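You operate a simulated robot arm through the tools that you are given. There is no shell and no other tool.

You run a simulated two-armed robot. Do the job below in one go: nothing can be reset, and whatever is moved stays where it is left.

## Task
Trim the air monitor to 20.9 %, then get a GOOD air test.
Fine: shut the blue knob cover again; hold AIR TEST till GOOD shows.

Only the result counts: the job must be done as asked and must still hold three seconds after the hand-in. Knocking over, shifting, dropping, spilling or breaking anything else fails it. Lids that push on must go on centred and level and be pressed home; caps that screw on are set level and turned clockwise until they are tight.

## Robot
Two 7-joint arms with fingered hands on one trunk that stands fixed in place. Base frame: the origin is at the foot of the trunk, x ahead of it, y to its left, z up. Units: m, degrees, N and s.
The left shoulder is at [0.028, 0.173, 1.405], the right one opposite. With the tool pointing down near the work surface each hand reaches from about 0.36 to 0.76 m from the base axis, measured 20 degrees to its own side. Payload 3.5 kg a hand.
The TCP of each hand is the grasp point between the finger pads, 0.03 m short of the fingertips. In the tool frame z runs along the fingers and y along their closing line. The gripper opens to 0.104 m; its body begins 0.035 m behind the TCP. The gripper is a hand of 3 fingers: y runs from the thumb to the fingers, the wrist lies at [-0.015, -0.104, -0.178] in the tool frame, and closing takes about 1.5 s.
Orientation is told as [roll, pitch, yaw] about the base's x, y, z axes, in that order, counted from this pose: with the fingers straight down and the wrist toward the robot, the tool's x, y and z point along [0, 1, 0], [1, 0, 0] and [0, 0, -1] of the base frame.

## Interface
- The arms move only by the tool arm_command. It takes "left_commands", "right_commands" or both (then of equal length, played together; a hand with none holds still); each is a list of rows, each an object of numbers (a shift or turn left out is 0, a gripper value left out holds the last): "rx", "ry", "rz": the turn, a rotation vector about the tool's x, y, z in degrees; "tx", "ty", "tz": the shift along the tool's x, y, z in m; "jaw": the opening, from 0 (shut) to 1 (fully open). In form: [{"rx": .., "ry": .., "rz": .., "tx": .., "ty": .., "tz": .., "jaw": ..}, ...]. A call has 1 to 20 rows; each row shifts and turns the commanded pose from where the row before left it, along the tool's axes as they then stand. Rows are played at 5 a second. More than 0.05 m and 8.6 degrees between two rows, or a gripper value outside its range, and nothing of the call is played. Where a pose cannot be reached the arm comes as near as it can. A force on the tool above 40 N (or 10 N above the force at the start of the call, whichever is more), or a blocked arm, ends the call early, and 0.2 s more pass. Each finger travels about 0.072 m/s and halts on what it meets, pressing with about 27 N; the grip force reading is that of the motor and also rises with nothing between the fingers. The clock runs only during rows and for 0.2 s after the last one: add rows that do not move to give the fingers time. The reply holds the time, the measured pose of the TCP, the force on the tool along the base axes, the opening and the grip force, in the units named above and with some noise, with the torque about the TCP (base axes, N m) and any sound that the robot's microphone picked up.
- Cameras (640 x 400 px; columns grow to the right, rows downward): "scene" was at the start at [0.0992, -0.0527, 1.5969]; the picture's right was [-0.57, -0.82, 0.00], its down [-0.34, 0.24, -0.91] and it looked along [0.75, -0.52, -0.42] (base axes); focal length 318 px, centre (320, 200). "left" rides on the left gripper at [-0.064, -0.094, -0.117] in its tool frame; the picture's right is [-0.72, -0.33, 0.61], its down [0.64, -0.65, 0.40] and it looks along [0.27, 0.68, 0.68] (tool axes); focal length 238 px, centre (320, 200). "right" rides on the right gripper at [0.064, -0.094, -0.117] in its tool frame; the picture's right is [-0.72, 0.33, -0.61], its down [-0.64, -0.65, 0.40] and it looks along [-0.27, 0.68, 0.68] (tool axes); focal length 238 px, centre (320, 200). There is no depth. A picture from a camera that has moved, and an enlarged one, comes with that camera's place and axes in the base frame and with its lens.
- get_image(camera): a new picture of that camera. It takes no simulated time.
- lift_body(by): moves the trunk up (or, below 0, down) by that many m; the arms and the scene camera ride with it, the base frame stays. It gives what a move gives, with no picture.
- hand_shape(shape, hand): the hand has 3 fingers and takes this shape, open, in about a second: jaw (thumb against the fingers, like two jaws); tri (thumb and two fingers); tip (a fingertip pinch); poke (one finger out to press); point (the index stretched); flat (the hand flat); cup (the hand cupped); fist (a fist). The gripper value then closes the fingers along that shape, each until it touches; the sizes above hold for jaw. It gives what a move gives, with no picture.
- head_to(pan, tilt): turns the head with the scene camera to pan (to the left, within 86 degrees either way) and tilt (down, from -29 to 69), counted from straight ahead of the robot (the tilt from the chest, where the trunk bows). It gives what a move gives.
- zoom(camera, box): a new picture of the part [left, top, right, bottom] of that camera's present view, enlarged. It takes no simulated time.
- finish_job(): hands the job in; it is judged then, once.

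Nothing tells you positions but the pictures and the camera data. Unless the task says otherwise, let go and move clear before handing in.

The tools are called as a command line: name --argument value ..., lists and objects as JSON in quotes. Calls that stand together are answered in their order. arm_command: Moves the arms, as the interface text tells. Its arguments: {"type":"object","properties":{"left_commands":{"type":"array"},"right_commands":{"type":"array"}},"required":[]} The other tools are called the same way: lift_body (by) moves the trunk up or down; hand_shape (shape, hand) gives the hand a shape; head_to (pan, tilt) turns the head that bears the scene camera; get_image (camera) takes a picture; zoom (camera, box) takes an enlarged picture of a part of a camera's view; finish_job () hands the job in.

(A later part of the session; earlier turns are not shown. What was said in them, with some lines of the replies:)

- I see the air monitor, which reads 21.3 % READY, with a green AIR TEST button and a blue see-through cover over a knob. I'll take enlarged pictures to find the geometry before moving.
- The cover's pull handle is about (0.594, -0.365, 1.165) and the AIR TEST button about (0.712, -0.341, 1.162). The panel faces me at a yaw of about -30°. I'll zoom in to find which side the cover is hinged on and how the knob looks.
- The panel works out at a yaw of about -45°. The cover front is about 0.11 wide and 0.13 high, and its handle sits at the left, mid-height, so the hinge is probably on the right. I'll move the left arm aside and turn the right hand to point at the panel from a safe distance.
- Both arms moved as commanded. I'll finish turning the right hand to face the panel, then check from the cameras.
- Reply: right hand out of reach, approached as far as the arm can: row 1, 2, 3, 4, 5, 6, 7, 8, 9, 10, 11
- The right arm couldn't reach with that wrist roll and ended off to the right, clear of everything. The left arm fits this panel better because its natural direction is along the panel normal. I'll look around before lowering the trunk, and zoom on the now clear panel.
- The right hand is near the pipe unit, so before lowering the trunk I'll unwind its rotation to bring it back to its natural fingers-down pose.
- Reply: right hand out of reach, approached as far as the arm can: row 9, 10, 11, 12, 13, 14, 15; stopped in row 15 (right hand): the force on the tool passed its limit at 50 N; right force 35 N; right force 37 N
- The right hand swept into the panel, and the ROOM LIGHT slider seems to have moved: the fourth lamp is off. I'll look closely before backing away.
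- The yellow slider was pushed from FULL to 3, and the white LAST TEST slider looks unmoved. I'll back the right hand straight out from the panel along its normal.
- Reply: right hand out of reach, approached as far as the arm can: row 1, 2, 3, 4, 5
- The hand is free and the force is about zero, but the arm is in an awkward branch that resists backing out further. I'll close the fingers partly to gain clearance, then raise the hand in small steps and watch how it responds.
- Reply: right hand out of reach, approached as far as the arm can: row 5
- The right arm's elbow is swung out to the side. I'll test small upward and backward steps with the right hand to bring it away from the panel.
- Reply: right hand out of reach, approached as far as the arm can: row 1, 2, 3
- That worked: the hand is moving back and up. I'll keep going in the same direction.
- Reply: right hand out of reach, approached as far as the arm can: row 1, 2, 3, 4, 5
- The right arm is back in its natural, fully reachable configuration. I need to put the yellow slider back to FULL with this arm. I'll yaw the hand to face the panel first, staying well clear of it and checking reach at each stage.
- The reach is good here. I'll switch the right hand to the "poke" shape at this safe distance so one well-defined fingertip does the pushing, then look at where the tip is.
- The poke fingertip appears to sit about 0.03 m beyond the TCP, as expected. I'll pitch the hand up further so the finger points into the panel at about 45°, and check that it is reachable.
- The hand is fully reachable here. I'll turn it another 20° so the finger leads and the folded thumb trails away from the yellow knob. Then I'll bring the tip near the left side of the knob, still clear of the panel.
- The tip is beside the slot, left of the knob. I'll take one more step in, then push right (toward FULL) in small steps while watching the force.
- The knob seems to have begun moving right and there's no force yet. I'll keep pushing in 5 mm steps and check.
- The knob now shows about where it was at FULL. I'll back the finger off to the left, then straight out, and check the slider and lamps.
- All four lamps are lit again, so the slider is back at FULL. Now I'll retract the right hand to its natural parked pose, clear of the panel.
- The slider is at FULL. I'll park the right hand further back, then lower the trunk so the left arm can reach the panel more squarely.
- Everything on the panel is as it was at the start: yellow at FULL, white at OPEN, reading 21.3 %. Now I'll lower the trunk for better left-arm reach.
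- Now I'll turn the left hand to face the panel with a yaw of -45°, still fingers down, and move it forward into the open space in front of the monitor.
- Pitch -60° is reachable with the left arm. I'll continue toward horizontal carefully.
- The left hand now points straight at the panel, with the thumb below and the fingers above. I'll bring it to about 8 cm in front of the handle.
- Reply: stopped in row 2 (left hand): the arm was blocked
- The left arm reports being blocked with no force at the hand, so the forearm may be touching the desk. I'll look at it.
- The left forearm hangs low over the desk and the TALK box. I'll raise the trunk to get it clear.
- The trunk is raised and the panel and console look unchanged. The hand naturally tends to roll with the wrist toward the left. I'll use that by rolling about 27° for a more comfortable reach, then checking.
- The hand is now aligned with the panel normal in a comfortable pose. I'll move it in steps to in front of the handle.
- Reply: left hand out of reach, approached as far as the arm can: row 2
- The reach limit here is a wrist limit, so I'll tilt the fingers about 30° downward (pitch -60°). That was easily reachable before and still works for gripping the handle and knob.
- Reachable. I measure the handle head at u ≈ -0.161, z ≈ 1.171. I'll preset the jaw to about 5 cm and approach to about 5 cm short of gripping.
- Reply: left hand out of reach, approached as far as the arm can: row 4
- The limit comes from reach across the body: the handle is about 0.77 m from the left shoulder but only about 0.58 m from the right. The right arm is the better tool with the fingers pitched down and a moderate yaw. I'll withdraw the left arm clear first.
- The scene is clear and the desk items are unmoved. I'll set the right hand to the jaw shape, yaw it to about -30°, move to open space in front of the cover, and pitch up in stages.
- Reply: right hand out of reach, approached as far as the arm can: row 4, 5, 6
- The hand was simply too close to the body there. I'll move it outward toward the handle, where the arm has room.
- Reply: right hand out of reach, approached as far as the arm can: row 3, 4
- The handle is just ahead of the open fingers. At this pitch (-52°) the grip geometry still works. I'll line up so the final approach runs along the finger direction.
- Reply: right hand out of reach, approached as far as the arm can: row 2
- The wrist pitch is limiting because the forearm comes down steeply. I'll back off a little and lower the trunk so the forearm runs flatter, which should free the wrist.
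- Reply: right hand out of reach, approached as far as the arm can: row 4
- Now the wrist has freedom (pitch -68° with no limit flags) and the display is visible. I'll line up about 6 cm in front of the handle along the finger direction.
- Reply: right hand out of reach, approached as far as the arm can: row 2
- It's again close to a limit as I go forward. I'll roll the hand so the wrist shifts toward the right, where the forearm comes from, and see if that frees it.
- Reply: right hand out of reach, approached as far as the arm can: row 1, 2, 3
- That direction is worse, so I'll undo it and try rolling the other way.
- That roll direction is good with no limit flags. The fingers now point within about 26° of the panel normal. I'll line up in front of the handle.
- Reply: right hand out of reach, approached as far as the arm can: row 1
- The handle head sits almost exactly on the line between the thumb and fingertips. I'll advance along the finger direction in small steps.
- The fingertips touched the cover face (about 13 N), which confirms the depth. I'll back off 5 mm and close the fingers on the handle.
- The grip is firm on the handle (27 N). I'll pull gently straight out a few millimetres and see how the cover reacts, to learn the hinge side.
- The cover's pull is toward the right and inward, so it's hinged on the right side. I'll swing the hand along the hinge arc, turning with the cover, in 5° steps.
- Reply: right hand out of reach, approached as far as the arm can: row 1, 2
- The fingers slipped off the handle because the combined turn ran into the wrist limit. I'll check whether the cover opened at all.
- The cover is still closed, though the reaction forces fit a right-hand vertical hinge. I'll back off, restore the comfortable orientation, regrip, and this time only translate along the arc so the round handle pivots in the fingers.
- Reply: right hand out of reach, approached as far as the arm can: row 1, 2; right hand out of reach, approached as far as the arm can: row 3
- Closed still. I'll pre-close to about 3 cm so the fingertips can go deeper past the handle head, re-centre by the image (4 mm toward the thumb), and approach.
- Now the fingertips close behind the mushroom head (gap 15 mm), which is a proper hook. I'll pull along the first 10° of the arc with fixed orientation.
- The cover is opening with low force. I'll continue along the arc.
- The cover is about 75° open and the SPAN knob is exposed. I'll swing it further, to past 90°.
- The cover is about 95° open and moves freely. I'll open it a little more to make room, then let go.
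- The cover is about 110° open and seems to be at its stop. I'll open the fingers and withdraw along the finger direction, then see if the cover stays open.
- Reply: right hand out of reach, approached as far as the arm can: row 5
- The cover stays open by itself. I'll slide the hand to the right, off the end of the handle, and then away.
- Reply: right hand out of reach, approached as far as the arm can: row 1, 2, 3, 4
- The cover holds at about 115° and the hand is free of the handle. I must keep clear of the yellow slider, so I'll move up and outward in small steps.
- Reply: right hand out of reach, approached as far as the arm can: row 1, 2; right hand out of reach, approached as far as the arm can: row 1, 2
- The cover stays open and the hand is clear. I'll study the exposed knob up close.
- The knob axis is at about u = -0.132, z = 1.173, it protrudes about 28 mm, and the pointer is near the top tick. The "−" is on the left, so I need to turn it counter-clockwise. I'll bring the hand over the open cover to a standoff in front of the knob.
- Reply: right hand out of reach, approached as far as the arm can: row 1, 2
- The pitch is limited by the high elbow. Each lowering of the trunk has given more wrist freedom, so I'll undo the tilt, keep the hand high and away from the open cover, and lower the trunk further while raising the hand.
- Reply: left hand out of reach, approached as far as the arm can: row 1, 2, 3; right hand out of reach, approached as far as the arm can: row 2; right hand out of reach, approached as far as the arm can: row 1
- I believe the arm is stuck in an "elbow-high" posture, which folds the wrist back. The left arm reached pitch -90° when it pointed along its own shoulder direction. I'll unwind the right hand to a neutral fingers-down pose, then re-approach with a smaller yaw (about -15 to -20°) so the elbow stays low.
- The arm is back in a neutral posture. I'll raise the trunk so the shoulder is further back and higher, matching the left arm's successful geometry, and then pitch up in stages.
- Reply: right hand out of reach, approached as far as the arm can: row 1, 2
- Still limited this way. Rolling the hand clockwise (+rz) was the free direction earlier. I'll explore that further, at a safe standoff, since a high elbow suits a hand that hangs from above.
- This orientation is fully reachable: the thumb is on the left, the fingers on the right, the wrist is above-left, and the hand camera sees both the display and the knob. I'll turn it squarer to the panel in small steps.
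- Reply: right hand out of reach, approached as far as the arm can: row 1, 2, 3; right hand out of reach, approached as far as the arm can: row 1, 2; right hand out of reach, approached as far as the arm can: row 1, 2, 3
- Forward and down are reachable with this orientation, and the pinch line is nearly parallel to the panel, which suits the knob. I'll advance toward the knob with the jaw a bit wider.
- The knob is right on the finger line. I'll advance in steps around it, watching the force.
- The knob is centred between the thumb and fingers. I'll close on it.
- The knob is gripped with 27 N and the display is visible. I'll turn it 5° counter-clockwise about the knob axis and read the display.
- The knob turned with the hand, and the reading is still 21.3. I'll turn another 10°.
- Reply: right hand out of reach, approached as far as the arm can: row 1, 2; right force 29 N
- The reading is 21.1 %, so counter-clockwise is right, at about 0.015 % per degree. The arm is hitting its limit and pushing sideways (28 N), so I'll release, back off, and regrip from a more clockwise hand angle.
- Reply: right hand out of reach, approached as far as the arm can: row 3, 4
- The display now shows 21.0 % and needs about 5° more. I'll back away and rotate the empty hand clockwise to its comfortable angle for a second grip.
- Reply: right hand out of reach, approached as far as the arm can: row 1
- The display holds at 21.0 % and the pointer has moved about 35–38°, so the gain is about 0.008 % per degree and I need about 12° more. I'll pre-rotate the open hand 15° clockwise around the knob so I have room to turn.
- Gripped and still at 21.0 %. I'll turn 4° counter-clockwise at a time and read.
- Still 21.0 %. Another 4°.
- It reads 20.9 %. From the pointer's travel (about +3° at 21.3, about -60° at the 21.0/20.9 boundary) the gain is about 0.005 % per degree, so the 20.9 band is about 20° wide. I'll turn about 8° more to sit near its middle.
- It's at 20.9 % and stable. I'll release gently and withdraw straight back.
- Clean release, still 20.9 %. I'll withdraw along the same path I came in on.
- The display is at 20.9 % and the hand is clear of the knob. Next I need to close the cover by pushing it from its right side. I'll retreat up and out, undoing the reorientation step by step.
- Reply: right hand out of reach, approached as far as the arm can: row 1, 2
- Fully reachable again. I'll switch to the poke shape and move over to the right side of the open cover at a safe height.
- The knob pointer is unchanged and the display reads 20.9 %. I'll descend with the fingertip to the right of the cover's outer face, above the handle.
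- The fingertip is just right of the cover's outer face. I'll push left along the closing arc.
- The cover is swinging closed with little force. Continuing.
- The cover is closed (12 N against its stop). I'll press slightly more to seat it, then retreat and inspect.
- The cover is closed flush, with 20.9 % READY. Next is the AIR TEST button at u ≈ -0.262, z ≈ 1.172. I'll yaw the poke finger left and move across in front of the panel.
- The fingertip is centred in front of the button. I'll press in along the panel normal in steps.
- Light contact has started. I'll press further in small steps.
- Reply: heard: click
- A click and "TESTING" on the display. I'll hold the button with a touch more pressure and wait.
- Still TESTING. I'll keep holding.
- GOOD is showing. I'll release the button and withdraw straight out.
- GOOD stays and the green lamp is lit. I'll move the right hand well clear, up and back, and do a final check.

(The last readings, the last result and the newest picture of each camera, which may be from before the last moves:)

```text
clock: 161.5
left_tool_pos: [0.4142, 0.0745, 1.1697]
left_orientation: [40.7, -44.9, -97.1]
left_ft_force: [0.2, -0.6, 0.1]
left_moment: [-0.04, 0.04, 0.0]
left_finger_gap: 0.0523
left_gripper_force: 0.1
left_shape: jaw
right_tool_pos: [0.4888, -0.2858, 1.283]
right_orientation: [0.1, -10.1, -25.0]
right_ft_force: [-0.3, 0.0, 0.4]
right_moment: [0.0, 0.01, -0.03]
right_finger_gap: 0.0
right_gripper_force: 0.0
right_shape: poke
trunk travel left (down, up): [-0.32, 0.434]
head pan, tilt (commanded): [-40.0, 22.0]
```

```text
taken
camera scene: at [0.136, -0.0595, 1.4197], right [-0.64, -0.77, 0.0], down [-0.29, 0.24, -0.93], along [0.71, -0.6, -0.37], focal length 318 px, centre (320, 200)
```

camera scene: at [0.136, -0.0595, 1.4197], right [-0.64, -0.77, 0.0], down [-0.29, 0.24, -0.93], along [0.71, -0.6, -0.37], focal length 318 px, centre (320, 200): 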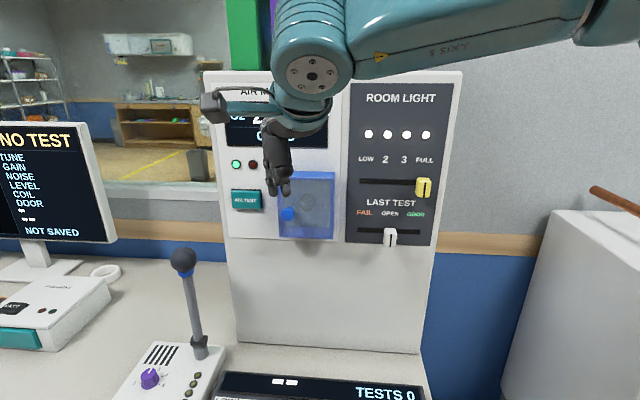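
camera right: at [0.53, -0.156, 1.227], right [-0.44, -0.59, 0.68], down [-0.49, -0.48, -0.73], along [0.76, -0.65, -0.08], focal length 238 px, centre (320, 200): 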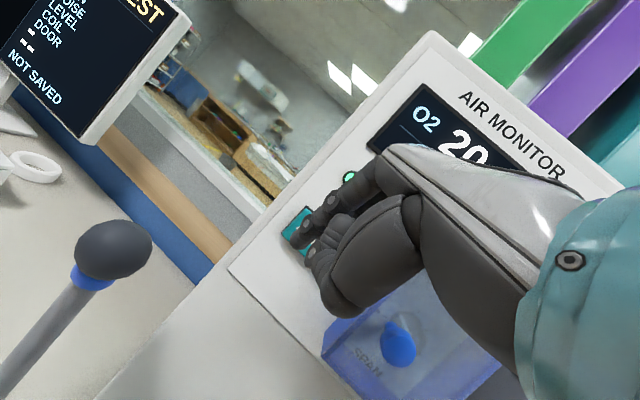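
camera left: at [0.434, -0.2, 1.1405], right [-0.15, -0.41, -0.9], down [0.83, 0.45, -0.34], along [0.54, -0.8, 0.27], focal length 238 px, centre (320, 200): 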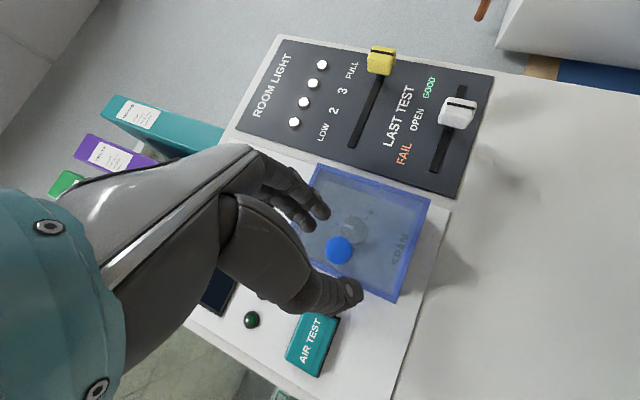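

arm_command --right_commands '[{"tx": -0.0362, "ty": -0.0142, "tz": -0.0126}, {"tx": -0.0362, "ty": -0.0142, "tz": -0.0126}, {"tx": -0.0362, "ty": -0.0142, "tz": -0.0126}, {"tx": -0.0362, "ty": -0.0142, "tz": -0.0126}, {"tx": -0.0362, "ty": -0.0142, "tz": -0.0126}, {}]'

get_image --camera "scene"

zoom --camera "scene" --box '[200, 70, 440, 260]'

zoom --camera "scene" --box '[220, 160, 360, 250]'

```text
clock: 162.9
left_tool_pos: [0.4147, 0.075, 1.1694]
left_orientation: [40.6, -45.0, -97.2]
left_ft_force: [0.2, -0.5, -0.1]
left_moment: [-0.01, -0.01, 0.0]
left_finger_gap: 0.0524
left_gripper_force: 0.1
left_shape: jaw
right_tool_pos: [0.3379, -0.4151, 1.3296]
right_orientation: [0.1, -10.1, -25.0]
right_ft_force: [-0.3, 0.3, 0.2]
right_moment: [-0.01, 0.03, -0.02]
right_finger_gap: 0.0
right_gripper_force: 0.0
right_shape: poke
trunk travel left (down, up): [-0.32, 0.434]
head pan, tilt (commanded): [-40.0, 22.0]
```

```text
taken
camera scene: at [0.1365, -0.0591, 1.4197], right [-0.64, -0.77, 0.0], down [-0.29, 0.24, -0.93], along [0.71, -0.6, -0.37], focal length 318 px, centre (320, 200)
```

scene: 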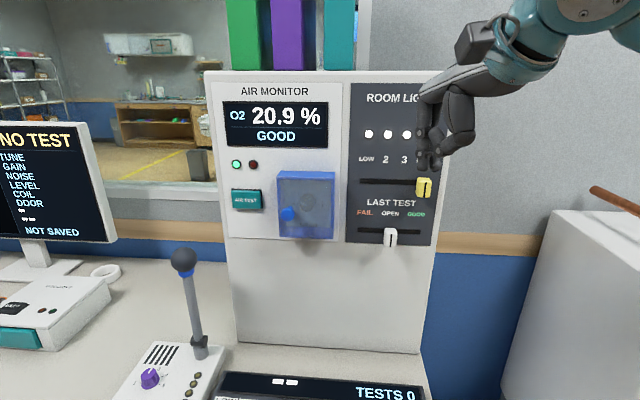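

```text
2.11 times, centred on (320, 165) of scene
camera zoom: at [0.1365, -0.0591, 1.4197], right [-0.64, -0.77, 0.0], down [-0.29, 0.24, -0.93], along [0.71, -0.6, -0.37], focal length 668 px, centre (320, 274)
```

zoom: 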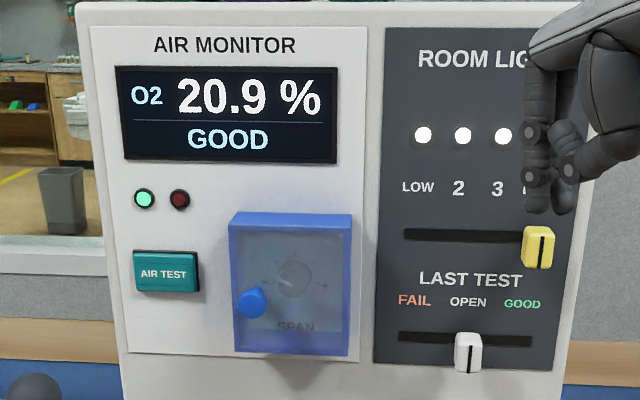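

```text
4.44 times, centred on (290, 205) of scene
camera zoom: at [0.1365, -0.0591, 1.4197], right [-0.64, -0.77, 0.0], down [-0.29, 0.24, -0.93], along [0.71, -0.6, -0.37], focal length 1411 px, centre (453, 178)
```

zoom: 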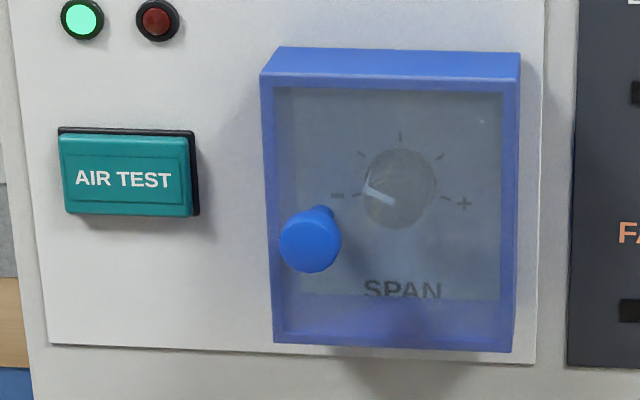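

The display shows 20.9 % GOOD, the cover is flush, the green lamp is lit, the yellow slider is at FULL and the white one unmoved. I'll take a last look at the desk items before handing in.

head_to --pan -25 --tilt 42

get_image --camera "scene"

head_to --pan -55 --tilt 30

get_image --camera "scene"

```text
clock: 163.8
left_tool_pos: [0.4144, 0.0745, 1.1703]
left_orientation: [40.6, -45.0, -97.2]
left_ft_force: [-0.7, -0.5, 0.5]
left_moment: [0.01, -0.01, 0.04]
left_finger_gap: 0.0524
left_gripper_force: 0.0
left_shape: jaw
right_tool_pos: [0.339, -0.4161, 1.3292]
right_orientation: [0.1, -10.2, -24.9]
right_ft_force: [0.0, 0.4, 0.3]
right_moment: [0.03, 0.0, 0.01]
right_finger_gap: 0.0
right_gripper_force: 0.0
right_shape: poke
trunk travel left (down, up): [-0.32, 0.434]
head pan, tilt (commanded): [-25.0, 42.0]
```

```text
taken
camera scene: at [0.1408, -0.0352, 1.3887], right [-0.42, -0.91, 0.0], down [-0.61, 0.28, -0.74], along [0.67, -0.31, -0.67], focal length 318 px, centre (320, 200)
```

scene: 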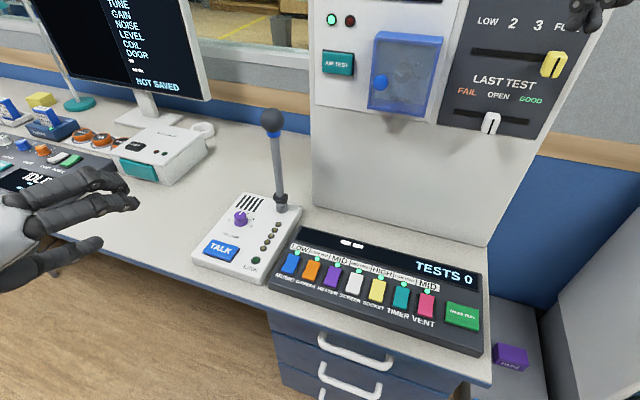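

```text
clock: 164.7
left_tool_pos: [0.4136, 0.0746, 1.1715]
left_orientation: [40.7, -45.0, -97.1]
left_ft_force: [0.0, 0.0, -0.4]
left_moment: [0.01, 0.03, -0.01]
left_finger_gap: 0.0522
left_gripper_force: 0.0
left_shape: jaw
right_tool_pos: [0.3388, -0.4147, 1.329]
right_orientation: [0.1, -10.1, -25.0]
right_ft_force: [-1.1, 0.6, 0.7]
right_moment: [0.0, 0.02, -0.05]
right_finger_gap: 0.0
right_gripper_force: 0.1
right_shape: poke
trunk travel left (down, up): [-0.32, 0.434]
head pan, tilt (commanded): [-55.0, 30.0]
```

```text
taken
camera scene: at [0.1169, -0.0739, 1.4069], right [-0.82, -0.57, 0.0], down [-0.29, 0.41, -0.87], along [0.5, -0.71, -0.5], focal length 318 px, centre (320, 200)
```

scene: 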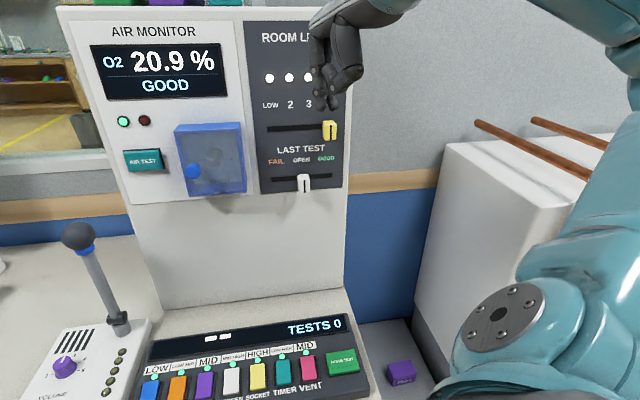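

The display still shows 20.9 % GOOD with the cover shut. The desk items look undisturbed and both hands are clear, so I'm handing the job in.

finish_job

```text
The job is handed in.
```

The air monitor is trimmed to 20.9 %, and the air test came back GOOD. The blue knob cover is shut and the green lamp is lit. That was still the state when I handed the job in.

**Collision during the job:** early on, the right hand hit the panel and knocked the ROOM LIGHT slider from FULL to 3. I pushed it back, and all four lamps lit again as they were at the start. If the judging counts any movement of other items, even one that was put back, this could still count against it.

The left arm was also blocked once, when its forearm hung low over the desk near the TALK box. I raised it clear, and nothing on the desk looked moved in the pictures afterwards.

The LAST TEST slider stayed at OPEN and I left it alone, since the task didn't mention it.
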